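You operate a simulated robot arm through the tools that you are given. There is no shell and no other tool. Be economical: measure what you need, move in short steps, check, and stop when the job is done.

You run a simulated robot arm. Do the job below in one go: nothing can be reset, and whatever is moved stays where it is left.

TASK
Put the 24 V orange relay from the top of the steel bench on the duct top over the number one cover and the 120 V orange relay on the duct top over the number three cover. Put one of the warning cards from the small card stand on the top of the oil table. Fetch the foam sleeve from the top of the grey cabinet and set it on the top of the oil table. Pull the top bench drawer open. Do these in any order. Set down upright: warning card.

It is judged by the outcome, as a careful person would: the job done as asked, and still so three seconds after it is handed in. It fails if anything else is knocked over, pushed out of place, dropped, spilled or broken. Lids that push on must go on centred and level and be pressed home; caps that screw on are set level and turned clockwise until they are tight.

THE ROBOT
A 6-joint arm with a two-finger parallel gripper on a trunk, on a base that drives. Base frame: it is fixed to the floor where the robot stands at the start and does not move with it; the origin is under the middle of the robot, x ahead of it, y to its left, z up; the surface under the hand at the start is at about z = 0.86. Readings come in m, degrees, newtons and seconds.
With the tool pointing down near the work surface it reaches from about 0.42 to 0.86 m from the robot's upright axis, wherever it stands. Its first joint turns from -115.0 to 115.0 degrees. Places, roughly: duct top over the number one cover (15x78 cm) [-1.9, 2.52, 1.18]; duct top over the number three cover (15x73 cm) [-1.92, 4.04, 1.18]; foam sleeve (6x11x5 cm) [-0.3, -2.1, 0.9]; orange relay [0.5, 0, 1]; top bench drawer [0.6, 0.4, 0.7]; top of the oil table [-2.5, 0.8, 0.9]; warning card [-2.25, -2.25, 0.75]. Payload 4.2 kg.
Tool frame: the origin (TCP) lies between the finger pads and is the grasp point; the fingertips stand 0.023 m ahead of it; z points along the fingers, y is the line along which they close. Largest opening 0.094 m; finger width 0.038, thickness 0.01; the body of the gripper, 0.054 by 0.096 m, starts 0.039 m behind the TCP.
Orientation is that of the tool frame in the base frame, as [roll, pitch, yaw] about the fixed x, y, z axes, in that order (R = Rz(yaw) Ry(pitch) Rx(roll)). With the fingers straight down and closing along the base's y, the tool's x points along the base's -x, its y along +y and its z along -z.

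THE INTERFACE
- The arm moves only by the tool send_rows. Its argument "motion" is a list that holds one entry, the list of rows, each a list of 6 numbers: the shift along the tool's x, y, z in units of 400 mm (1.0 is 400 mm), then the turn, a rotation vector about the tool's x, y, z in units of 60 degrees (1.0 is 60 degrees). In form: [[[x, y, z, wx, wy, wz], ...]]. A call has 1 to 10 rows; each row is the pose to reach, as a shift and turn from the pose commanded when the call began, along the tool's axes at that moment. "gripper" is the finger opening in m, from 0 to 0.094, set as the call begins (left out, the last holds). A call with a number of a shift or a turn outside -1 to 1 is refused whole. Rows are played at 5 a second. More than 0.05 m and 8.6 degrees between two rows, or a gripper value outside its range, and nothing of the call is played. A pose out of reach is approached as far as the arm can. The call stops where the force on the tool passes 40 N (or 10 N more than at its start, if that is more) or the arm is blocked; 0.2 s more then pass. The fingers move at their own pace (about 0.108 m/s each) and stop on an object; they squeeze with about 26 N. The grip force told is the motor's: it shows also when the fingers shut on nothing. Time passes only in rows, and 0.2 s behind the last, so rows that repeat a pose let the fingers close. The reply holds the time, the measured pose of the TCP, the force on the tool along the base axes, the opening and the grip force, in the units named above and with some noise, with the torque about the TCP (base axes, N m) and any sound that the robot's microphone picked up.
- Cameras (640 x 400 px; columns grow to the right, rows downward): "scene" is now at [0.226, 0.2218, 1.1605]; the picture's right is [0.30, -0.95, 0.00], its down [-0.70, -0.22, -0.68] and it looks along [0.65, 0.20, -0.73] (base axes); focal length 214 px, centre (320, 200). "wrist" rides on the gripper at [0.086, 0.016, -0.074] in the tool frame; the picture's right is [-0.18, 0.98, 0.00], its down [-0.58, -0.11, -0.81] and it looks along [-0.79, -0.15, 0.59] (tool axes); focal length 243 px, centre (320, 200). There is no depth. A picture from a camera that has moved, and an enlarged one, comes with that camera's place and axes in the base frame and with its lens. The place of the scene camera against the robot may be out by one fixed shift of up to 0.012 m in any direction.
- capture(camera): a new picture of that camera. The clock stands still meanwhile.
- move_column(by): slides the trunk up (or, below 0, down) by that many m; the arm and the scene camera ride with it, the base frame stays. It gives what a move gives, with no picture.
- roll_base(legs): drives the robot by 1 to 6 legs, each [ahead, turn to the left] in m and degrees, along the robot's own axes; the way and the turn of a leg run together, so that a leg with both is an arc; at most 1.5 m and 180 degrees a leg. The arm and the cameras ride along, it lands a little off, and it stops where it bumps. It gives what a move gives.
- pan_tilt(pan, tilt): turns the head with the scene camera to pan (to the left, within 80 degrees either way) and tilt (down, from -29 to 69), counted from straight ahead of the robot. It gives what a move gives.
- zoom(camera, box): a new picture of the part [left, top, right, bottom] of that camera's present view, enlarged. The clock stands still meanwhile.
- job_done(): hands the job in; it is judged then, once.

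Go step by step. Nothing tells you exact positions but the pictures and the camera data: compare them with the known pose of the tool, close in by small moves and look again before you grip or let go. The budget is 165 turns and 112 pictures, counting those below and the enlarged ones. Unless the task says otherwise, let go and move clear before handing in.

The tools are called after "Call:" as name(argument=value, ...) on one line, values as JSON. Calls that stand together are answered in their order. send_rows: Moves the arm, as the interface text tells. Its arguments: {"type":"object","properties":{"motion":{"type":"array"},"gripper":{"type":"number"}},"required":["motion"]} The other tools are called the same way: move_column (by) slides the trunk up or down; roll_base (legs) drives the base; pan_tilt (pan, tilt) turns the head that bears the scene camera; capture (camera) takes a picture; zoom (camera, box) takes an enlarged picture of a part of a camera's view; job_done () hands the job in.

At the start:

```text
clock: 0.0
position: [0.5996, 0.0632, 1.1658]
orientation: [-180.0, 0.1, 180.0]
ft_force: [0.7, -0.7, -0.3]
ft_torque: [0.01, -0.02, 0.01]
finger_gap: 0.0941
grasp_force: 0.0
trunk travel left (down, up): [-0.525, 0.465]
robot x, y, heading: [0.0017, 0.0003, -0.0]
head pan, tilt: [17.4, 47.2]
```

scene: 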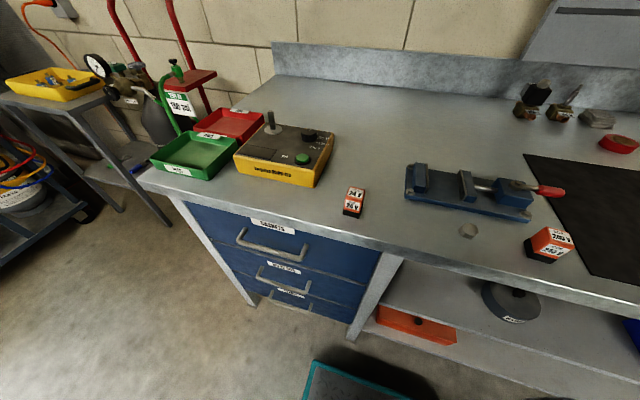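
wrist: 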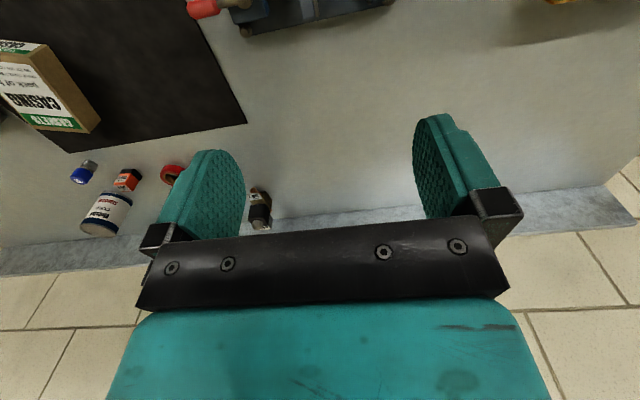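

I see the bench with two orange relays near the front edge and the drawers on the left. I'll enlarge the relays to read their labels.

Call:
zoom(camera="scene", box=[320, 170, 400, 220])

Call:
zoom(camera="scene", box=[500, 210, 600, 272])

Call:
pan_tilt(pan=-25, tilt=40)

Call:
capture(camera="scene")

```text
8.00 times, centred on (360, 195) of scene
camera zoom: at [0.226, 0.2218, 1.1605], right [0.3, -0.95, 0.0], down [-0.7, -0.22, -0.68], along [0.65, 0.2, -0.73], focal length 1716 px, centre (0, 240)
```

zoom: 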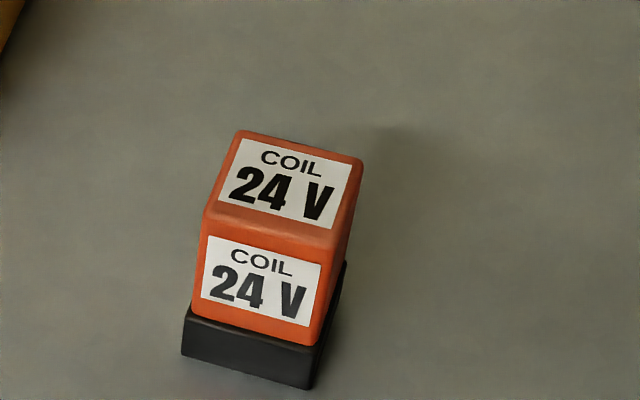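

```text
6.40 times, centred on (550, 241) of scene
camera zoom: at [0.226, 0.2218, 1.1605], right [0.3, -0.95, 0.0], down [-0.7, -0.22, -0.68], along [0.65, 0.2, -0.73], focal length 1373 px, centre (-1152, -62)
```

zoom: 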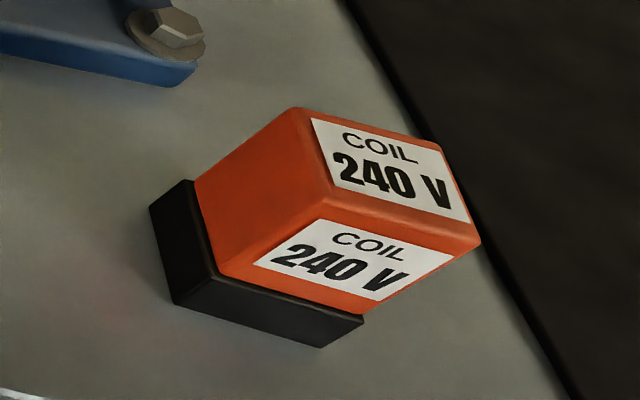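

```text
clock: 1.1
position: [0.6004, 0.0643, 1.1663]
orientation: [-180.0, -0.1, 180.0]
ft_force: [-0.2, 0.5, -0.4]
ft_torque: [0.0, -0.03, 0.01]
finger_gap: 0.094
grasp_force: 0.1
trunk travel left (down, up): [-0.525, 0.465]
robot x, y, heading: [0.0013, -0.0024, -0.1]
head pan, tilt: [-25.0, 40.0]
```

```text
107 pictures are left
camera scene: at [0.2272, 0.1622, 1.1708], right [-0.42, -0.91, 0.0], down [-0.58, 0.27, -0.77], along [0.69, -0.32, -0.64], focal length 214 px, centre (320, 200)
```

scene: 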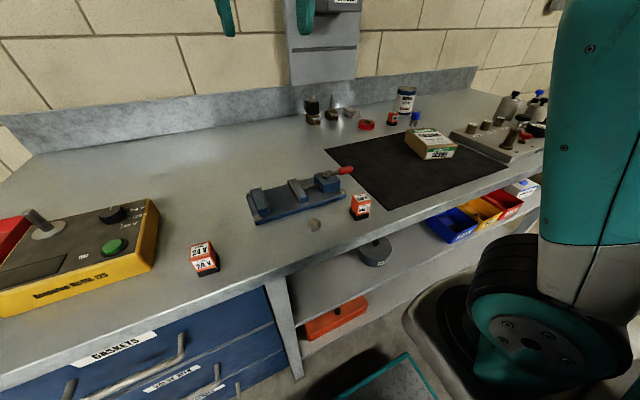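

The front-right one is a 240 V decoy. Another orange relay stands at the back near the can, so I'll enlarge that.

Call:
zoom(camera="scene", box=[360, 85, 440, 135])

Call:
zoom(camera="wrist", box=[60, 140, 220, 240])

Call:
pan_tilt(pan=70, tilt=20)

Call:
capture(camera="scene")

Call:
pan_tilt(pan=-75, tilt=20)

Call:
capture(camera="scene")

```text
8.00 times, centred on (400, 110) of scene
camera zoom: at [0.2272, 0.1622, 1.1708], right [-0.42, -0.91, 0.0], down [-0.58, 0.27, -0.77], along [0.69, -0.32, -0.64], focal length 1716 px, centre (-320, 920)
```

zoom: 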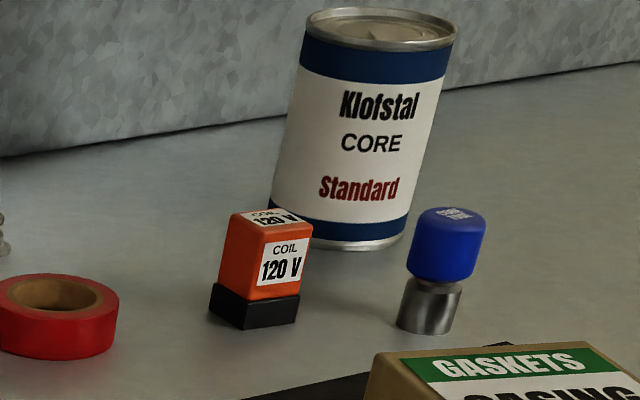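

```text
4.00 times, centred on (140, 190) of wrist
camera zoom: at [0.513, 0.0801, 1.2405], right [0.18, 0.98, 0.0], down [0.58, -0.11, 0.81], along [0.79, -0.15, -0.59], focal length 970 px, centre (1040, 240)
```

zoom: 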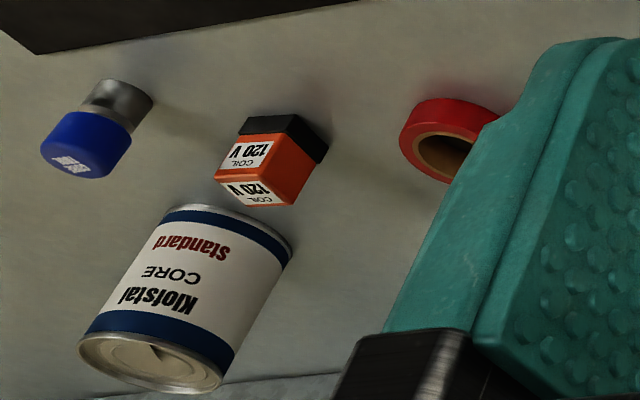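

```text
clock: 2.8
position: [0.5998, 0.0645, 1.1661]
orientation: [179.9, 0.0, -180.0]
ft_force: [0.3, 0.1, -0.5]
ft_torque: [-0.01, 0.0, -0.01]
finger_gap: 0.0938
grasp_force: 0.0
trunk travel left (down, up): [-0.525, 0.465]
robot x, y, heading: [0.0023, -0.0021, 0.1]
head pan, tilt: [70.0, 20.0]
```

```text
104 pictures are left
camera scene: at [0.1821, 0.2855, 1.2022], right [0.94, -0.34, 0.0], down [-0.12, -0.32, -0.94], along [0.32, 0.88, -0.34], focal length 214 px, centre (320, 200)
```

scene: 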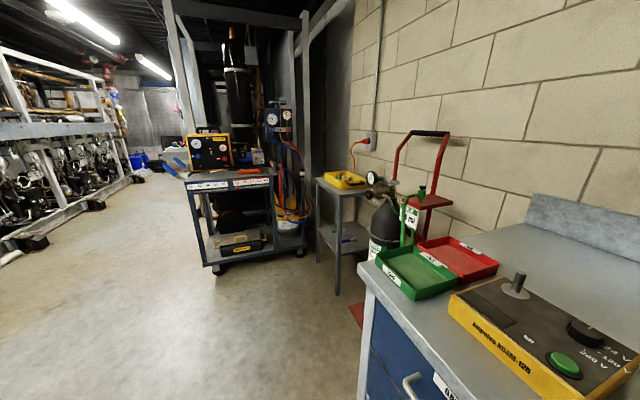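

```text
clock: 5.1
position: [0.5985, 0.0639, 1.1665]
orientation: [-179.9, 0.0, 180.0]
ft_force: [-0.3, 0.8, 0.7]
ft_torque: [-0.03, -0.02, 0.06]
finger_gap: 0.094
grasp_force: 0.0
trunk travel left (down, up): [-0.525, 0.465]
robot x, y, heading: [-0.0029, 0.002, -0.2]
head pan, tilt: [-75.0, 20.0]
```

```text
103 pictures are left
camera scene: at [0.1743, 0.1081, 1.2022], right [-0.97, -0.26, 0.0], down [-0.09, 0.33, -0.94], along [0.24, -0.91, -0.34], focal length 214 px, centre (320, 200)
```

scene: 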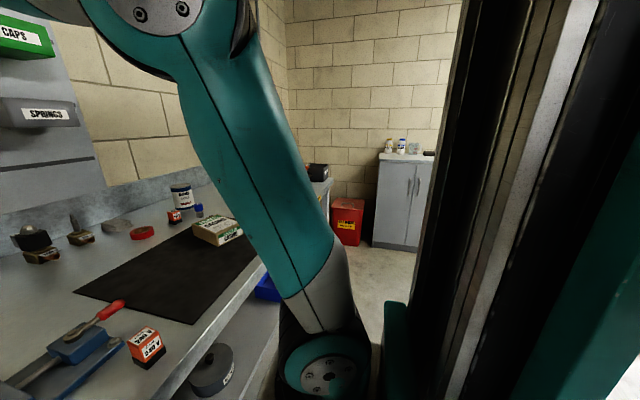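

The 120 V relay is at the back (about [0.87, -0.45]) and the 24 V one at about [0.486, 0.24]. I'll bring the hand above the 24 V relay first.

Call:
send_rows(motion=[[[0.047, 0.074, 0.0775, 0, 0, 0], [0.094, 0.1475, 0.155, 0, 0, 0], [0.141, 0.221, 0.2325, 0, 0, 0], [0.188, 0.295, 0.31, 0, 0, 0], [0.235, 0.369, 0.3875, 0, 0, 0], [0.2825, 0.4425, 0.465, 0, 0, 0], [0.2825, 0.4425, 0.465, 0, 0, 0]]])

Call:
pan_tilt(pan=17.4, tilt=47.2)

Call:
capture(camera="scene")

Call:
capture(camera="wrist")

```text
clock: 6.7
position: [0.4862, 0.2402, 0.9808]
orientation: [180.0, 0.1, 180.0]
ft_force: [0.3, 0.0, 0.0]
ft_torque: [0.0, 0.03, 0.01]
finger_gap: 0.0943
grasp_force: 0.1
trunk travel left (down, up): [-0.525, 0.465]
robot x, y, heading: [-0.0023, -0.0002, 0.3]
head pan, tilt: [-75.0, 20.0]
```

```text
clock: 8.4
position: [0.4858, 0.2386, 0.9801]
orientation: [-180.0, 0.1, -180.0]
ft_force: [0.3, -0.7, 0.3]
ft_torque: [-0.01, -0.03, -0.01]
finger_gap: 0.0941
grasp_force: 0.0
trunk travel left (down, up): [-0.525, 0.465]
robot x, y, heading: [0.0007, 0.0008, -0.1]
head pan, tilt: [17.4, 47.2]
```

```text
102 pictures are left
camera scene: at [0.226, 0.2218, 1.1605], right [0.3, -0.95, 0.0], down [-0.7, -0.22, -0.68], along [0.65, 0.2, -0.73], focal length 214 px, centre (320, 200)
```

scene: 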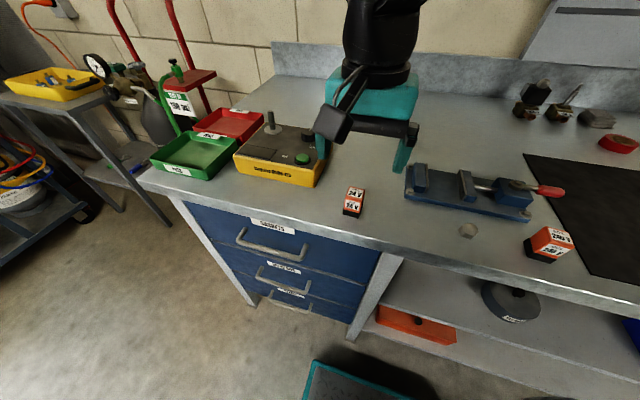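

```text
101 pictures are left
camera wrist: at [0.3994, 0.2559, 1.0547], right [0.18, 0.98, 0.0], down [0.58, -0.11, 0.81], along [0.79, -0.15, -0.59], focal length 243 px, centre (320, 200)
```

wrist: 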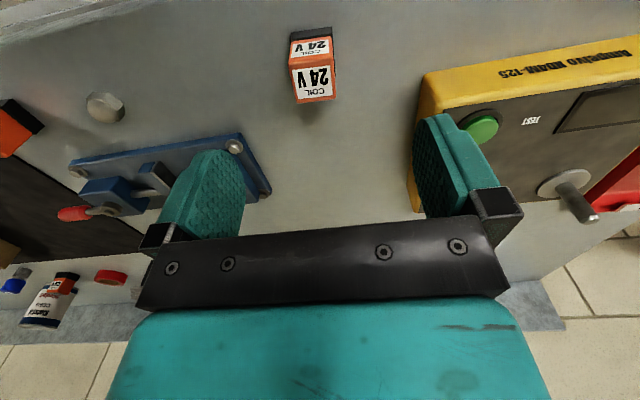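

The relay's centre from the wrist view is about [0.477, 0.237], with the yellow tester close on its left, so I'll narrow the fingers and go down.

Call:
send_rows(motion=[[[0.0225, -0.004, 0.0, 0, 0, 0], [0.0225, -0.004, 0.0, 0, 0, 0], [0.0225, -0.004, 0.075, 0, 0, 0], [0.0225, -0.004, 0.125, 0, 0, 0], [0.0225, -0.004, 0.125, 0, 0, 0]]], gripper=0.062)

Call:
capture(camera="wrist")

Call:
zoom(camera="scene", box=[280, 125, 440, 225])

```text
clock: 9.6
position: [0.4791, 0.2396, 0.9298]
orientation: [180.0, 0.0, -180.0]
ft_force: [0.7, -0.4, 0.3]
ft_torque: [-0.02, 0.0, -0.03]
finger_gap: 0.062
grasp_force: 0.0
trunk travel left (down, up): [-0.525, 0.465]
robot x, y, heading: [0.001, 0.0022, 0.2]
head pan, tilt: [17.4, 47.2]
```

```text
100 pictures are left
camera wrist: at [0.3912, 0.2556, 1.0041], right [0.18, 0.98, 0.0], down [0.58, -0.11, 0.81], along [0.79, -0.15, -0.59], focal length 243 px, centre (320, 200)
```

wrist: 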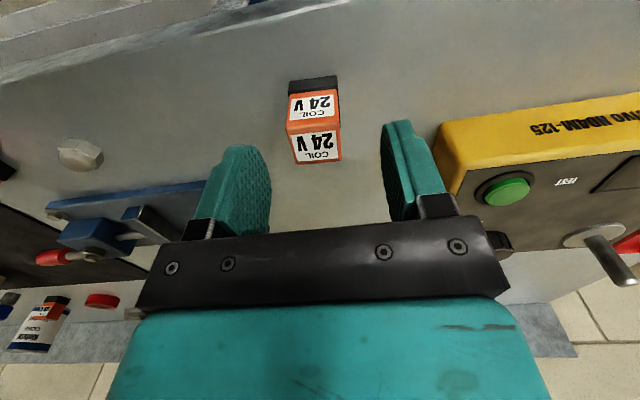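

```text
4.00 times, centred on (360, 175) of scene
camera zoom: at [0.226, 0.2219, 1.1605], right [0.3, -0.95, 0.0], down [-0.7, -0.22, -0.68], along [0.65, 0.2, -0.73], focal length 858 px, centre (160, 300)
```

zoom: 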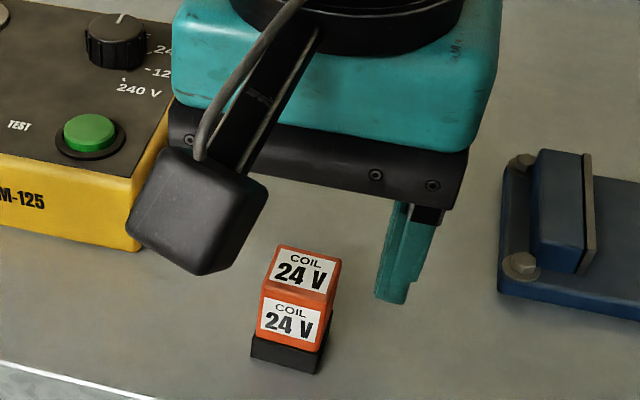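

The relay sits squarely between the fingers; I'll go down and grip.

Call:
send_rows(motion=[[[0.005, -0.005, 0.05, 0, 0, 0], [0.005, -0.005, 0.1, 0, 0, 0], [0.005, -0.005, 0.1, 0, 0, 0]]])

Call:
send_rows(motion=[[[0, 0, 0, 0, 0, 0], [0, 0, 0, 0, 0, 0], [0, 0, 0, 0, 0, 0]]], gripper=0)

Call:
capture(camera="wrist")

```text
clock: 10.4
position: [0.4764, 0.2378, 0.8895]
orientation: [180.0, 0.0, 180.0]
ft_force: [0.0, -0.3, -0.2]
ft_torque: [0.03, 0.0, 0.02]
finger_gap: 0.0618
grasp_force: 0.1
trunk travel left (down, up): [-0.525, 0.465]
robot x, y, heading: [0.0003, -0.0036, -0.0]
head pan, tilt: [17.4, 47.2]
```

```text
clock: 11.2
position: [0.4765, 0.2367, 0.8892]
orientation: [-179.8, 0.1, 180.0]
ft_force: [0.1, 0.2, 0.2]
ft_torque: [0.0, 0.03, 0.01]
finger_gap: 0.0283
grasp_force: 26.0
trunk travel left (down, up): [-0.525, 0.465]
robot x, y, heading: [-0.003, -0.0016, -0.2]
head pan, tilt: [17.4, 47.2]
```

```text
98 pictures are left
camera wrist: at [0.3897, 0.2536, 0.9638], right [0.18, 0.98, 0.0], down [0.58, -0.11, 0.81], along [0.79, -0.15, -0.59], focal length 243 px, centre (320, 200)
```

wrist: 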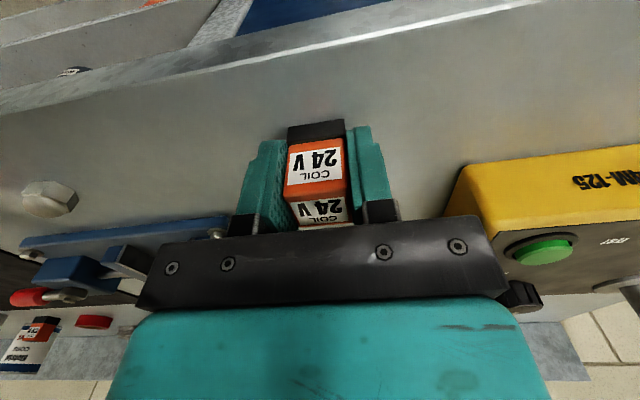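

The relay is held (28 mm). I'll lift it, back away from the bench and turn to look toward the duct.

Call:
send_rows(motion=[[[0, 0, -0.1, 0, 0, 0], [0, 0, -0.2, 0, 0, 0], [0, 0, -0.3, 0, 0, 0], [0, 0, -0.4, 0, 0, 0], [0, 0, -0.5, 0, 0, 0], [0, 0, -0.6, 0, 0, 0], [0, 0, -0.7, 0, 0, 0]]])

Call:
roll_base(legs=[[-0.5, 0]])

Call:
pan_tilt(pan=78, tilt=15)

Call:
capture(camera="scene")

```text
clock: 12.8
position: [0.4763, 0.2381, 1.1713]
orientation: [180.0, 0.0, -179.9]
ft_force: [-0.4, -0.5, -0.2]
ft_torque: [-0.02, 0.03, 0.04]
finger_gap: 0.0001
grasp_force: 26.0
trunk travel left (down, up): [-0.525, 0.465]
robot x, y, heading: [-0.0001, -0.0027, 0.3]
head pan, tilt: [17.4, 47.2]
```

```text
clock: 15.7
position: [-0.0217, 0.2376, 1.1703]
orientation: [179.9, 0.0, 179.9]
ft_force: [-0.1, -0.7, 0.5]
ft_torque: [0.02, -0.01, 0.01]
finger_gap: 0.0
grasp_force: 24.9
trunk travel left (down, up): [-0.525, 0.465]
robot x, y, heading: [-0.4954, 0.0014, 0.1]
head pan, tilt: [17.4, 47.2]
```

```text
clock: 17.0
position: [-0.0218, 0.2373, 1.1715]
orientation: [-180.0, -0.1, -180.0]
ft_force: [-0.4, 0.1, -0.6]
ft_torque: [-0.01, 0.02, 0.0]
finger_gap: 0.0003
grasp_force: 25.9
trunk travel left (down, up): [-0.525, 0.465]
robot x, y, heading: [-0.4978, -0.001, 0.1]
head pan, tilt: [78.0, 15.0]
```

```text
97 pictures are left
camera scene: at [-0.328, 0.2894, 1.2103], right [0.98, -0.21, 0.0], down [-0.05, -0.25, -0.97], along [0.2, 0.94, -0.26], focal length 214 px, centre (320, 200)
```

scene: 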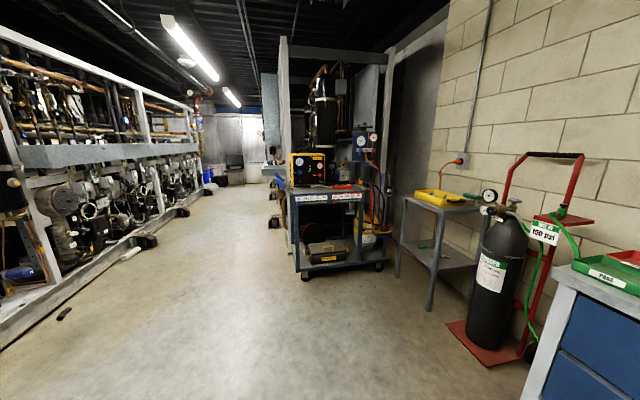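

The fingers are shut on nothing: the relay slipped out during the lift. I'll look back at the bench.

Call:
pan_tilt(pan=10, tilt=30)

Call:
capture(camera="scene")

```text
clock: 18.4
position: [-0.0205, 0.2378, 1.1708]
orientation: [180.0, 0.0, -180.0]
ft_force: [0.5, 0.5, 0.1]
ft_torque: [0.01, 0.0, 0.0]
finger_gap: 0.0
grasp_force: 25.8
trunk travel left (down, up): [-0.525, 0.465]
robot x, y, heading: [-0.4974, 0.0, 0.0]
head pan, tilt: [10.0, 30.0]
```

```text
96 pictures are left
camera scene: at [-0.2583, 0.2139, 1.1862], right [0.17, -0.98, 0.0], down [-0.49, -0.09, -0.87], along [0.85, 0.15, -0.5], focal length 214 px, centre (320, 200)
```

scene: 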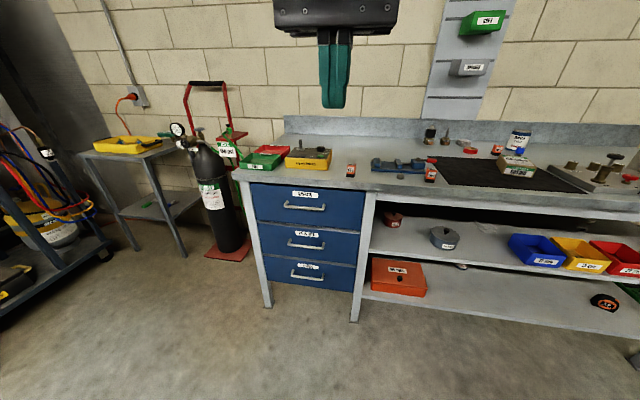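

Call:
zoom(camera="scene", box=[330, 155, 378, 185])

Call:
zoom(camera="scene", box=[248, 170, 376, 250])

```text
13.33 times, centred on (354, 170) of scene
camera zoom: at [-0.2583, 0.2139, 1.1862], right [0.17, -0.98, 0.0], down [-0.49, -0.09, -0.87], along [0.85, 0.15, -0.5], focal length 2860 px, centre (-133, 600)
```

zoom: 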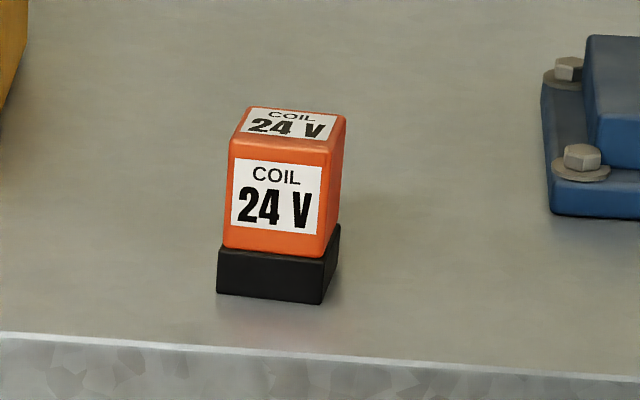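

```text
5.00 times, centred on (312, 210) of scene
camera zoom: at [-0.2583, 0.2139, 1.1862], right [0.17, -0.98, 0.0], down [-0.49, -0.09, -0.87], along [0.85, 0.15, -0.5], focal length 1072 px, centre (360, 150)
```

zoom: 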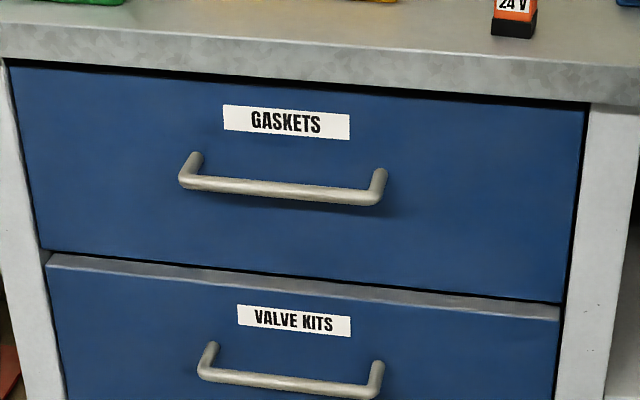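

The 24 V relay still stands upright at its place. From here I'll open the drawer first: turn the hand to point forward with the fingers closing vertically.

Call:
send_rows(motion=[[[-0.05, 0, 0, -0.072, -0.072, 0.072], [-0.1, 0, 0, -0.144, -0.144, 0.144], [-0.15, 0, 0, -0.216, -0.216, 0.216], [-0.2, 0, 0, -0.288, -0.288, 0.288], [-0.25, 0, 0, -0.36, -0.36, 0.36], [-0.3, 0, 0, -0.432, -0.432, 0.432], [-0.35, 0, 0, -0.504, -0.504, 0.504], [-0.35, 0, 0, -0.577, -0.577, 0.577]]], gripper=0.05)

Call:
send_rows(motion=[[[0, 0, 0, -0.072, -0.072, 0.072], [0, 0, 0, -0.144, -0.144, 0.144], [0, 0, 0, -0.216, -0.216, 0.216], [0, 0, 0, -0.288, -0.288, 0.288], [0, 0, 0, -0.36, -0.36, 0.36], [0, 0, 0, -0.432, -0.432, 0.432], [0, 0, 0, -0.504, -0.504, 0.504], [0, 0, 0, -0.577, -0.577, 0.577], [0, 0, 0, -0.577, -0.577, 0.577]]])

Call:
move_column(by=-0.38)

Call:
capture(camera="wrist")

Call:
capture(camera="scene")

```text
clock: 20.2
position: [0.095, 0.2951, 1.2241]
orientation: [139.4, 18.7, 137.8]
ft_force: [1.0, -0.6, 0.0]
ft_torque: [0.03, 0.01, -0.02]
finger_gap: 0.0499
grasp_force: 0.1
out of reach, approached as far as the arm can: row 2, 3, 4, 5, 6, 7, 8
trunk travel left (down, up): [-0.525, 0.465]
robot x, y, heading: [-0.4974, -0.0032, -0.1]
head pan, tilt: [10.0, 30.0]
```

```text
clock: 22.2
position: [0.026, 0.117, 1.407]
orientation: [114.6, 11.3, 104.7]
ft_force: [0.0, -2.4, -1.3]
ft_torque: [0.08, 0.01, 0.14]
finger_gap: 0.0501
grasp_force: 0.1
out of reach, approached as far as the arm can: row 1, 2, 3, 4, 5, 6, 7, 8, 9
trunk travel left (down, up): [-0.525, 0.465]
robot x, y, heading: [-0.4953, -0.0018, 0.1]
head pan, tilt: [10.0, 30.0]
```

```text
clock: 25.9
position: [0.028, 0.1237, 1.0265]
orientation: [114.6, 11.4, 104.5]
ft_force: [-0.5, 0.1, 0.5]
ft_torque: [0.01, 0.02, -0.02]
finger_gap: 0.05
grasp_force: 0.0
trunk travel left (down, up): [-0.145, 0.845]
robot x, y, heading: [-0.4965, -0.0018, -0.1]
head pan, tilt: [10.0, 30.0]
```

```text
93 pictures are left
camera wrist: at [-0.0551, 0.1986, 1.0535], right [0.4, 0.1, 0.91], down [-0.62, -0.7, 0.35], along [0.67, -0.71, -0.22], focal length 243 px, centre (320, 200)
```

wrist: 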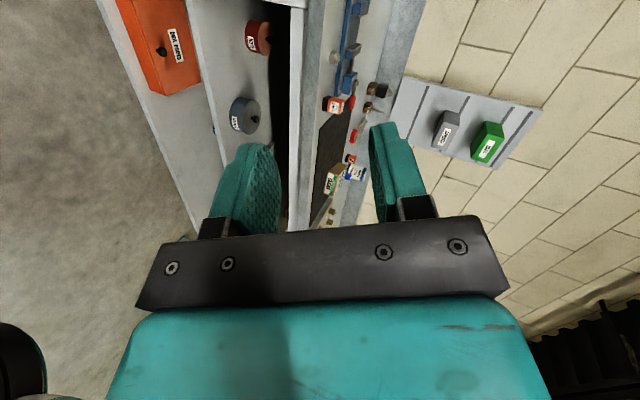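

```text
92 pictures are left
camera scene: at [-0.2584, 0.2138, 0.8062], right [0.17, -0.98, 0.0], down [-0.49, -0.09, -0.87], along [0.85, 0.15, -0.5], focal length 214 px, centre (320, 200)
```

scene: 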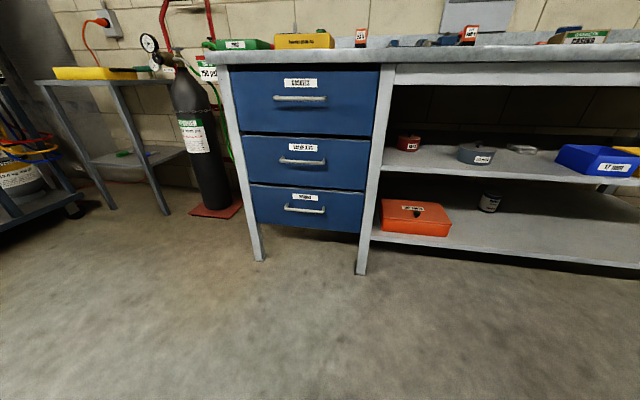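

The hand points forward and about 24° down, with the fingers closing nearly vertically. I'll hold still to see what pose is commanded now.

Call:
send_rows(motion=[[[0, 0, 0, 0, 0, 0], [0, 0, 0, 0, 0, 0], [0, 0, 0, 0, 0, 0]]])

Call:
zoom(camera="scene", box=[220, 40, 380, 140])

```text
clock: 26.7
position: [0.0283, 0.1221, 1.0269]
orientation: [114.6, 11.5, 104.5]
ft_force: [0.1, -0.3, -0.3]
ft_torque: [0.02, -0.03, -0.01]
finger_gap: 0.0501
grasp_force: 0.1
trunk travel left (down, up): [-0.145, 0.845]
robot x, y, heading: [-0.4969, 0.0003, 0.1]
head pan, tilt: [10.0, 30.0]
```

```text
4.00 times, centred on (300, 90) of scene
camera zoom: at [-0.2584, 0.2138, 0.8062], right [0.17, -0.98, 0.0], down [-0.49, -0.09, -0.87], along [0.85, 0.15, -0.5], focal length 858 px, centre (400, 640)
```

zoom: 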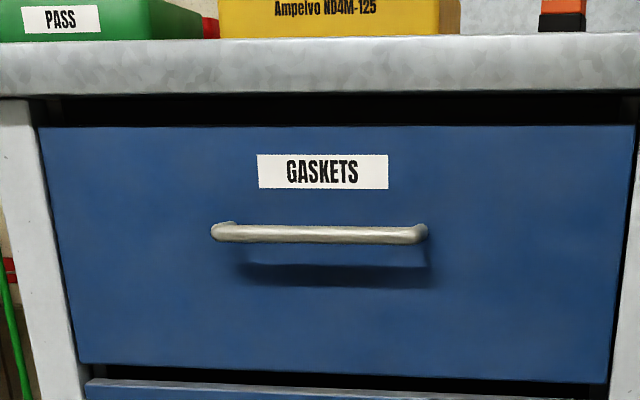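

The handle bar is at about [0.415, 0.393, 0.748]. I'll drive ahead a little and bring the hand in front of it, squaring it up.

Call:
roll_base(legs=[[0.2, 0]])

Call:
send_rows(motion=[[[0.09, -0.032, 0.055, 0.003, -0.0175, 0.0335], [0.18, -0.064, 0.11, 0.007, -0.035, 0.067], [0.269, -0.096, 0.165, 0.01, -0.0525, 0.1], [0.359, -0.128, 0.22, 0.013, -0.07, 0.134], [0.449, -0.16, 0.275, 0.017, -0.0875, 0.1675], [0.539, -0.193, 0.33, 0.02, -0.105, 0.2], [0.628, -0.225, 0.385, 0.024, -0.1225, 0.234], [0.718, -0.257, 0.44, 0.027, -0.14, 0.268], [0.718, -0.257, 0.44, 0.027, -0.14, 0.268]]])

Call:
capture(camera="wrist")

Call:
capture(camera="scene")

```text
clock: 28.3
position: [0.23, 0.124, 1.0269]
orientation: [114.6, 11.5, 104.7]
ft_force: [0.7, 0.5, 0.1]
ft_torque: [-0.01, -0.01, -0.01]
finger_gap: 0.0498
grasp_force: 0.0
trunk travel left (down, up): [-0.145, 0.845]
robot x, y, heading: [-0.2948, -0.0032, 0.4]
head pan, tilt: [10.0, 30.0]
```

```text
clock: 30.3
position: [0.3011, 0.1051, 0.9827]
orientation: [120.6, 13.9, 98.0]
ft_force: [0.2, 0.4, -0.1]
ft_torque: [0.01, 0.02, -0.02]
finger_gap: 0.0501
grasp_force: 0.0
out of reach, approached as far as the arm can: row 1, 2, 3, 4, 5, 6, 7, 8, 9
trunk travel left (down, up): [-0.145, 0.845]
robot x, y, heading: [-0.2967, -0.0012, -0.1]
head pan, tilt: [10.0, 30.0]
```

```text
90 pictures are left
camera wrist: at [0.233, 0.1933, 1.0117], right [0.49, 0.09, 0.86], down [-0.67, -0.59, 0.45], along [0.55, -0.8, -0.23], focal length 243 px, centre (320, 200)
```

wrist: 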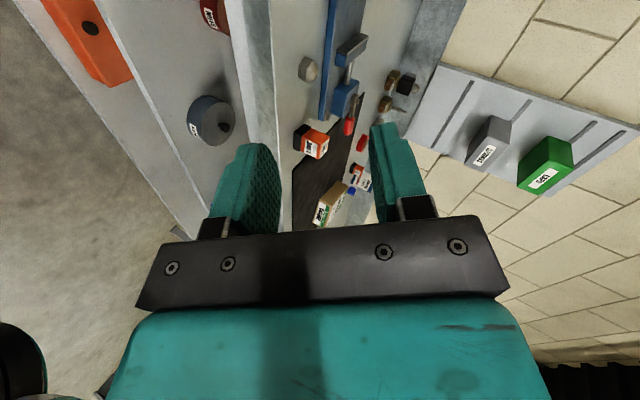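

```text
89 pictures are left
camera scene: at [-0.0567, 0.2144, 0.8062], right [0.18, -0.98, 0.0], down [-0.49, -0.09, -0.87], along [0.85, 0.15, -0.5], focal length 214 px, centre (320, 200)
```

scene: 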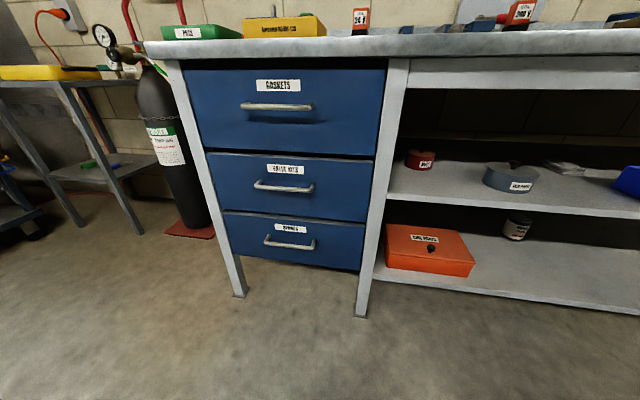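

Orientation is now fine (forward, 30° down), but the arm is likely folded too tightly. I'll back the base up and stretch the arm out instead.

Call:
roll_base(legs=[[-0.32, 0]])

Call:
send_rows(motion=[[[-0.014, 0.05, 0.09, 0, 0, 0], [-0.028, 0.1, 0.18, 0, 0, 0], [-0.042, 0.15, 0.27, 0, 0, 0], [-0.056, 0.2, 0.36, 0, 0, 0], [-0.07, 0.25, 0.45, 0, 0, 0], [-0.085, 0.297, 0.543, 0, 0, 0]]])

```text
clock: 32.4
position: [-0.0197, 0.1039, 0.9825]
orientation: [120.6, 13.9, 98.1]
ft_force: [0.6, -0.3, 0.0]
ft_torque: [-0.03, -0.04, -0.02]
finger_gap: 0.0501
grasp_force: 0.2
trunk travel left (down, up): [-0.145, 0.845]
robot x, y, heading: [-0.6163, 0.0019, 0.3]
head pan, tilt: [10.0, 30.0]
```

```text
clock: 33.8
position: [0.0013, 0.098, 0.9707]
orientation: [122.3, 13.0, 97.4]
ft_force: [-0.8, 1.0, -0.3]
ft_torque: [0.02, 0.01, -0.01]
finger_gap: 0.0498
grasp_force: 0.0
out of reach, approached as far as the arm can: row 1, 2, 3, 4, 5, 6
trunk travel left (down, up): [-0.145, 0.845]
robot x, y, heading: [-0.6142, -0.0035, 0.1]
head pan, tilt: [10.0, 30.0]
```

The wrist seems limited in pitching up relative to the forearm, so a lower trunk helps. I'll lower it, set the hand height with the arm, and use the base for approach and pull.

Call:
move_column(by=-0.14)

Call:
send_rows(motion=[[[0, 0, 0, 0, 0, 0.083], [0, 0, 0, 0, 0, 0.166], [0, 0, 0, 0, 0, 0.248], [0.022, -0.082, 0.052, 0, 0, 0.248], [0.045, -0.165, 0.104, 0, 0, 0.248], [0.045, -0.165, 0.104, 0, 0, 0.248]]])

```text
clock: 35.5
position: [0.0005, 0.0975, 0.8301]
orientation: [122.3, 13.0, 97.5]
ft_force: [-0.1, 0.0, -0.1]
ft_torque: [-0.01, 0.0, -0.01]
finger_gap: 0.0499
grasp_force: 0.0
trunk travel left (down, up): [-0.005, 0.985]
robot x, y, heading: [-0.6146, -0.0001, 0.2]
head pan, tilt: [10.0, 30.0]
```

```text
clock: 36.9
position: [0.0089, 0.0572, 0.8531]
orientation: [122.3, 0.4, 90.1]
ft_force: [0.1, -0.3, -0.8]
ft_torque: [0.01, -0.01, -0.02]
finger_gap: 0.0501
grasp_force: 0.1
out of reach, approached as far as the arm can: row 1, 2, 3, 4, 5, 6
trunk travel left (down, up): [-0.005, 0.985]
robot x, y, heading: [-0.616, -0.0001, -0.1]
head pan, tilt: [10.0, 30.0]
```

Call:
send_rows(motion=[[[0, -0.07, 0.045, 0.1, 0, 0], [0, -0.14, 0.09, 0.2, 0, 0], [0, -0.211, 0.134, 0.2, 0, 0], [0, -0.211, 0.134, 0.2, 0, 0]]])

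Call:
pan_tilt(pan=-20, tilt=5)

Call:
capture(camera="scene")

```text
clock: 37.9
position: [0.0216, 0.0768, 0.8287]
orientation: [134.1, -4.6, 94.7]
ft_force: [-0.7, -0.9, 0.5]
ft_torque: [-0.01, 0.01, -0.03]
finger_gap: 0.0497
grasp_force: 0.1
out of reach, approached as far as the arm can: row 1, 2, 3
trunk travel left (down, up): [-0.005, 0.985]
robot x, y, heading: [-0.6186, -0.0003, 0.0]
head pan, tilt: [10.0, 30.0]
```

```text
clock: 38.8
position: [0.022, 0.0767, 0.8287]
orientation: [134.1, -4.5, 94.7]
ft_force: [-0.4, -0.6, 0.0]
ft_torque: [0.0, 0.01, -0.03]
finger_gap: 0.0502
grasp_force: 0.0
trunk travel left (down, up): [-0.005, 0.985]
robot x, y, heading: [-0.6158, 0.0013, 0.2]
head pan, tilt: [-20.0, 5.0]
```

```text
88 pictures are left
camera scene: at [-0.3801, 0.1666, 0.7065], right [-0.34, -0.94, 0.0], down [-0.08, 0.03, -1.0], along [0.94, -0.34, -0.09], focal length 214 px, centre (320, 200)
```

scene: 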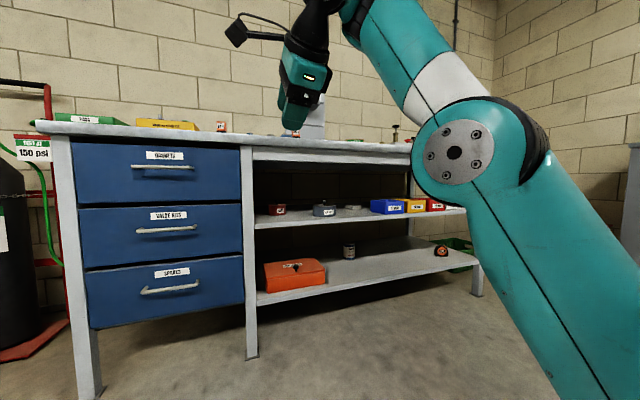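

The arm is in fact stretched upward because the shoulder is low, so I should raise the trunk and bring the hand down with the arm.

Call:
move_column(by=0.4)

Call:
send_rows(motion=[[[-0.008, -0.08, 0.077, 0, 0, 0], [-0.017, -0.16, 0.154, 0, 0, 0], [-0.026, -0.239, 0.231, 0, 0, 0], [-0.034, -0.318, 0.308, 0, 0, 0], [-0.043, -0.398, 0.386, 0, 0, 0], [-0.052, -0.477, 0.463, 0, 0, 0], [-0.06, -0.557, 0.54, 0, 0, 0], [-0.07, -0.636, 0.617, 0, 0, 0], [-0.078, -0.716, 0.694, 0, 0, 0]]])

```text
clock: 42.7
position: [0.0207, 0.0759, 1.229]
orientation: [134.2, -4.5, 94.6]
ft_force: [-0.5, 0.0, -0.1]
ft_torque: [-0.01, 0.04, 0.02]
finger_gap: 0.0498
grasp_force: 0.0
trunk travel left (down, up): [-0.405, 0.585]
robot x, y, heading: [-0.6137, 0.0015, -0.1]
head pan, tilt: [-20.0, 5.0]
```

```text
clock: 44.7
position: [0.1134, 0.0901, 1.1411]
orientation: [134.1, -4.5, 94.8]
ft_force: [-0.3, -0.1, -0.6]
ft_torque: [0.01, -0.03, 0.0]
finger_gap: 0.0499
grasp_force: 0.2
out of reach, approached as far as the arm can: row 1, 2, 3, 4, 5, 6, 7, 8, 9
trunk travel left (down, up): [-0.405, 0.585]
robot x, y, heading: [-0.6169, -0.0022, 0.2]
head pan, tilt: [-20.0, 5.0]
```

Call:
pan_tilt(pan=-20, tilt=0)

Call:
capture(camera="scene")

Call:
send_rows(motion=[[[0, 0, -0.12, 0, 0, 0], [0, 0, -0.24, 0, 0, 0], [0, 0, -0.36, 0, 0, 0]]])

```text
clock: 45.3
position: [0.1128, 0.0906, 1.1417]
orientation: [134.2, -4.5, 94.7]
ft_force: [0.0, 0.2, 0.5]
ft_torque: [0.03, 0.0, -0.02]
finger_gap: 0.05
grasp_force: 0.1
trunk travel left (down, up): [-0.405, 0.585]
robot x, y, heading: [-0.6123, 0.0016, 0.0]
head pan, tilt: [-20.0, 0.0]
```

```text
87 pictures are left
camera scene: at [-0.3818, 0.1672, 1.1145], right [-0.34, -0.94, 0.0], down [0.0, 0.0, -1.0], along [0.94, -0.34, 0.0], focal length 214 px, centre (320, 200)
```

scene: 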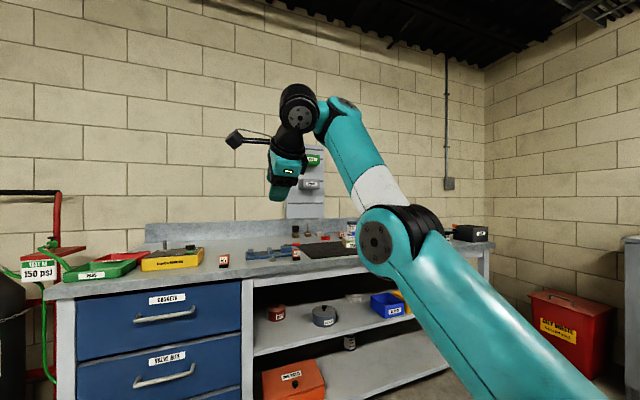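

```text
clock: 46.1
position: [0.0115, 0.0707, 1.2377]
orientation: [134.3, -4.5, 94.7]
ft_force: [1.2, 0.0, 0.2]
ft_torque: [-0.03, -0.01, -0.01]
finger_gap: 0.0498
grasp_force: 0.1
trunk travel left (down, up): [-0.405, 0.585]
robot x, y, heading: [-0.6165, -0.0017, 0.1]
head pan, tilt: [-20.0, 0.0]
```

The arm is almost straight, pointing up. I'll turn the tool back to straight down, fold lower, and then tilt it forward at the right height.

Call:
send_rows(motion=[[[0, 0, 0, 0.125, 0, 0], [0, 0, 0, 0.25, 0, 0], [0, 0, 0, 0.375, 0, 0], [0, 0, 0, 0.5, 0, 0], [0, 0, 0, 0.625, 0, 0], [0, 0, 0, 0.76, 0, 0], [0, 0, 0, 0.76, 0, 0]]])

```text
clock: 47.7
position: [-0.0251, 0.0424, 1.1339]
orientation: [179.8, -4.6, 94.7]
ft_force: [0.8, 0.7, -0.4]
ft_torque: [0.02, 0.01, -0.02]
finger_gap: 0.0499
grasp_force: 0.0
out of reach, approached as far as the arm can: row 2, 3, 4, 5, 6, 7
trunk travel left (down, up): [-0.405, 0.585]
robot x, y, heading: [-0.6135, -0.001, 0.1]
head pan, tilt: [-20.0, 0.0]
```

Call:
send_rows(motion=[[[0, 0, 0.11, 0, 0, 0], [0, 0, 0.22, 0, 0, 0], [0, 0, 0.33, 0, 0, 0], [0, 0, 0.44, 0, 0, 0], [0, 0, 0.55, 0, 0, 0], [0, 0, 0.66, 0, 0, 0], [0, 0, 0.77, 0, 0, 0], [0, 0, 0.875, 0, 0, 0], [0, 0, 0.875, 0, 0, 0]]])

Call:
capture(camera="scene")

```text
clock: 49.7
position: [0.0946, 0.1206, 0.8967]
orientation: [179.9, -4.4, 94.8]
ft_force: [-0.4, -0.4, -0.2]
ft_torque: [0.0, -0.03, -0.02]
finger_gap: 0.0501
grasp_force: 0.0
out of reach, approached as far as the arm can: row 4, 5, 6, 7, 8, 9
trunk travel left (down, up): [-0.405, 0.585]
robot x, y, heading: [-0.6159, -0.0019, 0.2]
head pan, tilt: [-20.0, 0.0]
```

```text
86 pictures are left
camera scene: at [-0.3819, 0.1672, 1.1145], right [-0.34, -0.94, 0.0], down [0.0, 0.0, -1.0], along [0.94, -0.34, 0.0], focal length 214 px, centre (320, 200)
```

scene: 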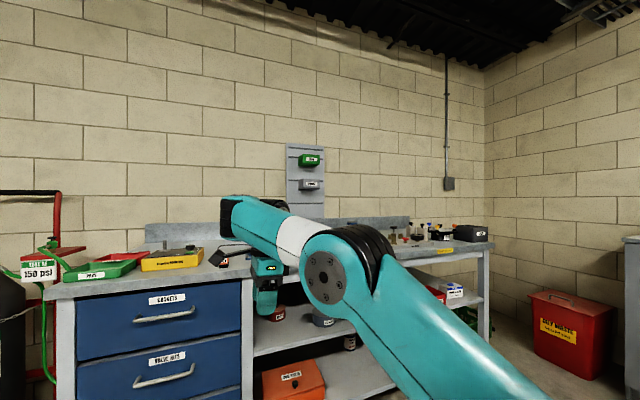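

Call:
send_rows(motion=[[[0, -0.1, 0, 0, 0, 0], [0, -0.2, 0, 0, 0, 0], [0, -0.3, 0, 0, 0, 0], [0, -0.4, 0, 0, 0, 0], [0, -0.4, 0, 0, 0, 0]]])

Call:
capture(camera="scene")

```text
clock: 50.9
position: [-0.0154, 0.134, 0.9835]
orientation: [179.7, -4.5, 94.7]
ft_force: [0.2, -0.1, -0.4]
ft_torque: [-0.01, 0.01, -0.03]
finger_gap: 0.0501
grasp_force: 0.1
out of reach, approached as far as the arm can: row 1, 2, 3, 4, 5
trunk travel left (down, up): [-0.405, 0.585]
robot x, y, heading: [-0.6196, -0.004, 0.3]
head pan, tilt: [-20.0, 0.0]
```

```text
85 pictures are left
camera scene: at [-0.3817, 0.1672, 1.1145], right [-0.34, -0.94, 0.0], down [0.0, 0.0, -1.0], along [0.94, -0.34, 0.0], focal length 214 px, centre (320, 200)
```

scene: 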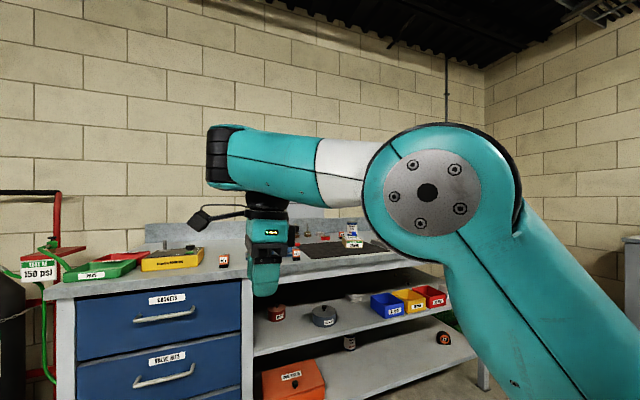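

Call:
send_rows(motion=[[[0, 0, 0.11, 0, 0, 0], [0, 0, 0.22, 0, 0, 0], [0, 0, 0.33, 0, 0, 0], [0, 0, 0.44, 0, 0, 0], [0, 0, 0.5, 0, 0, 0], [0, 0, 0.5, 0, 0, 0]]])

Call:
capture(camera="scene")

```text
clock: 52.3
position: [0.0789, 0.2083, 0.8564]
orientation: [179.9, -4.6, 94.8]
ft_force: [-0.4, -0.5, -0.4]
ft_torque: [0.02, -0.03, 0.0]
finger_gap: 0.05
grasp_force: 0.0
out of reach, approached as far as the arm can: row 1, 2, 3, 4, 5, 6
trunk travel left (down, up): [-0.405, 0.585]
robot x, y, heading: [-0.6161, -0.0039, 0.2]
head pan, tilt: [-20.0, 0.0]
```

```text
84 pictures are left
camera scene: at [-0.3818, 0.1672, 1.1145], right [-0.34, -0.94, 0.0], down [0.0, 0.0, -1.0], along [0.94, -0.34, 0.0], focal length 214 px, centre (320, 200)
```

scene: 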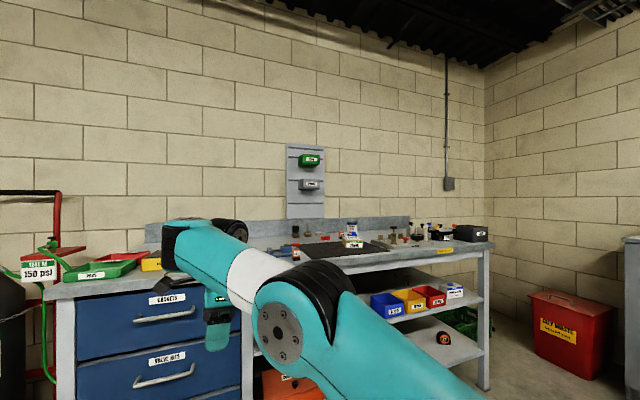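

The sticking seems tied to hand roll (last-joint limit). I'll turn the hand the other way round about its axis, through its original yaw.

Call:
send_rows(motion=[[[0, 0, 0, 0, 0, -0.125], [0, 0, 0, 0, 0, -0.25], [0, 0, 0, 0, 0, -0.375], [0, 0, 0, 0, 0, -0.5], [0, 0, 0, 0, 0, -0.625], [0, 0, 0, 0, 0, -0.75], [0, 0, 0, 0, 0, -0.875], [0, 0, 0, 0, 0, -1.0]]])

Call:
send_rows(motion=[[[0, 0, 0, 0, 0, -0.125], [0, 0, 0, 0, 0, -0.25], [0, 0, 0, 0, 0, -0.375], [0, 0, 0, 0, 0, -0.5], [0, 0, 0, 0, 0, -0.625], [0, 0, 0, 0, 0, -0.75], [0, 0, 0, 0, 0, -0.875], [0, 0, 0, 0, 0, -1.0]]])

Call:
send_rows(motion=[[[0, 0, 0, 0, 0, -0.125], [0, 0, 0, 0, 0, -0.25], [0, 0, 0, 0, 0, -0.375], [0, 0, 0, 0, 0, -0.5], [0, 0, 0, 0, 0, -0.625], [0, 0, 0, 0, 0, -0.75], [0, 0, 0, 0, 0, -0.875], [0, 0, 0, 0, 0, -0.92]]])

```text
clock: 54.1
position: [0.0781, 0.209, 0.8577]
orientation: [175.9, -2.1, 154.9]
ft_force: [1.6, -0.5, 0.3]
ft_torque: [-0.02, -0.02, 0.01]
finger_gap: 0.0499
grasp_force: 0.0
out of reach, approached as far as the arm can: row 4, 5, 6, 7, 8
trunk travel left (down, up): [-0.405, 0.585]
robot x, y, heading: [-0.6168, 0.0043, 0.2]
head pan, tilt: [-20.0, 0.0]
```

```text
clock: 55.9
position: [0.0791, 0.2088, 0.8565]
orientation: [176.2, 2.5, -145.2]
ft_force: [-0.3, -1.2, -0.1]
ft_torque: [0.01, 0.01, 0.0]
finger_gap: 0.05
grasp_force: 0.0
trunk travel left (down, up): [-0.405, 0.585]
robot x, y, heading: [-0.6171, -0.0011, 0.1]
head pan, tilt: [-20.0, 0.0]
```

```text
clock: 57.7
position: [0.0783, 0.2081, 0.8577]
orientation: [179.9, 4.5, -90.1]
ft_force: [-0.7, -0.3, 1.0]
ft_torque: [0.03, -0.02, -0.01]
finger_gap: 0.0501
grasp_force: 0.1
trunk travel left (down, up): [-0.405, 0.585]
robot x, y, heading: [-0.619, -0.0056, -0.1]
head pan, tilt: [-20.0, 0.0]
```

That yaw is fully reachable. Now I'll tilt the hand forward 50–55° and lower it.

Call:
send_rows(motion=[[[0, 0, 0.03, 0.12, 0.075, 0], [0, 0, 0.06, 0.24, 0.075, 0], [0, 0, 0.09, 0.36, 0.075, 0], [0, 0, 0.12, 0.48, 0.075, 0], [0, 0, 0.15, 0.6, 0.075, 0], [0, 0, 0.18, 0.72, 0.075, 0], [0, 0, 0.2, 0.84, 0.075, 0], [0, 0, 0.2, 0.9, 0.075, 0], [0, 0, 0.2, 0.9, 0.075, 0]]])

Call:
capture(camera="wrist")

```text
clock: 59.7
position: [0.0971, 0.3296, 0.8774]
orientation: [-130.8, -3.0, -96.3]
ft_force: [0.4, -0.1, -1.0]
ft_torque: [0.01, 0.0, 0.01]
finger_gap: 0.0502
grasp_force: 0.1
out of reach, approached as far as the arm can: row 1, 2, 3, 4, 5, 6, 7, 8, 9
trunk travel left (down, up): [-0.405, 0.585]
robot x, y, heading: [-0.6178, -0.0038, 0.2]
head pan, tilt: [-20.0, 0.0]
```

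```text
83 pictures are left
camera wrist: at [0.0201, 0.2526, 0.9181], right [-0.62, 0.21, -0.75], down [-0.47, 0.67, 0.58], along [0.63, 0.71, -0.31], focal length 243 px, centre (320, 200)
```

wrist: 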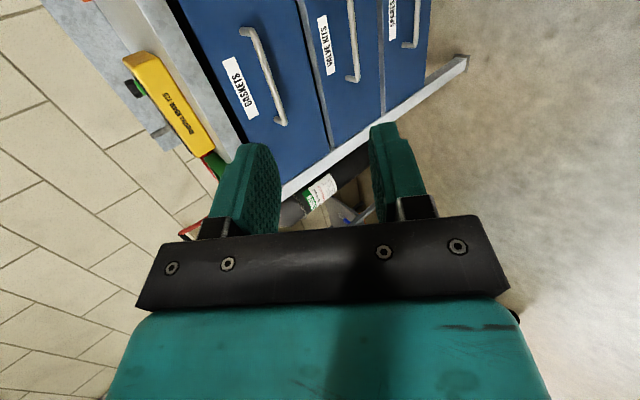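

The hand is near the right y, pointing forward and 41° down. I'll get the height with the trunk, then try a bit less tilt and shift left.

Call:
move_column(by=-0.12)

Call:
send_rows(motion=[[[-0.05, 0, 0, 0.05, 0, -0.03], [-0.1, 0, 0, 0.1, 0, -0.06], [-0.16, 0, 0, 0.16, 0, -0.09], [-0.16, 0, 0, 0.16, 0, -0.1]]])

Call:
capture(camera="wrist")

```text
clock: 61.2
position: [0.0966, 0.3286, 0.757]
orientation: [-130.7, -3.0, -96.2]
ft_force: [0.8, -0.4, 0.6]
ft_torque: [0.0, -0.01, 0.02]
finger_gap: 0.0503
grasp_force: 0.1
trunk travel left (down, up): [-0.285, 0.705]
robot x, y, heading: [-0.6163, 0.0017, -0.1]
head pan, tilt: [-20.0, 0.0]
```

```text
clock: 62.2
position: [0.0897, 0.3816, 0.7386]
orientation: [-121.4, -7.8, -92.7]
ft_force: [0.2, 0.9, -0.5]
ft_torque: [-0.02, -0.02, 0.04]
finger_gap: 0.05
grasp_force: 0.0
out of reach, approached as far as the arm can: row 2, 3, 4
trunk travel left (down, up): [-0.285, 0.705]
robot x, y, heading: [-0.6157, 0.0008, -0.0]
head pan, tilt: [-20.0, 0.0]
```

```text
82 pictures are left
camera wrist: at [0.0146, 0.3039, 0.7739], right [-0.51, 0.09, -0.85], down [-0.6, 0.68, 0.43], along [0.62, 0.73, -0.29], focal length 243 px, centre (320, 200)
```

wrist: 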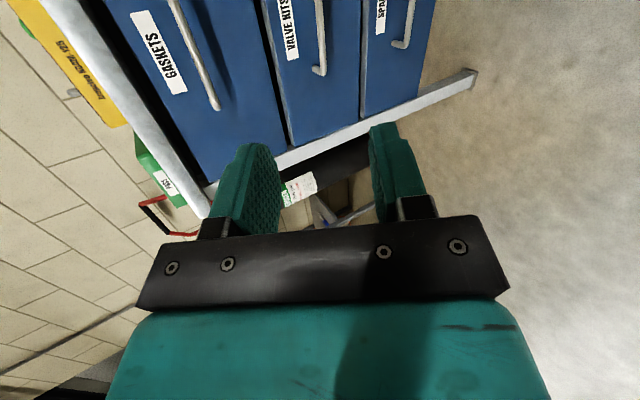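

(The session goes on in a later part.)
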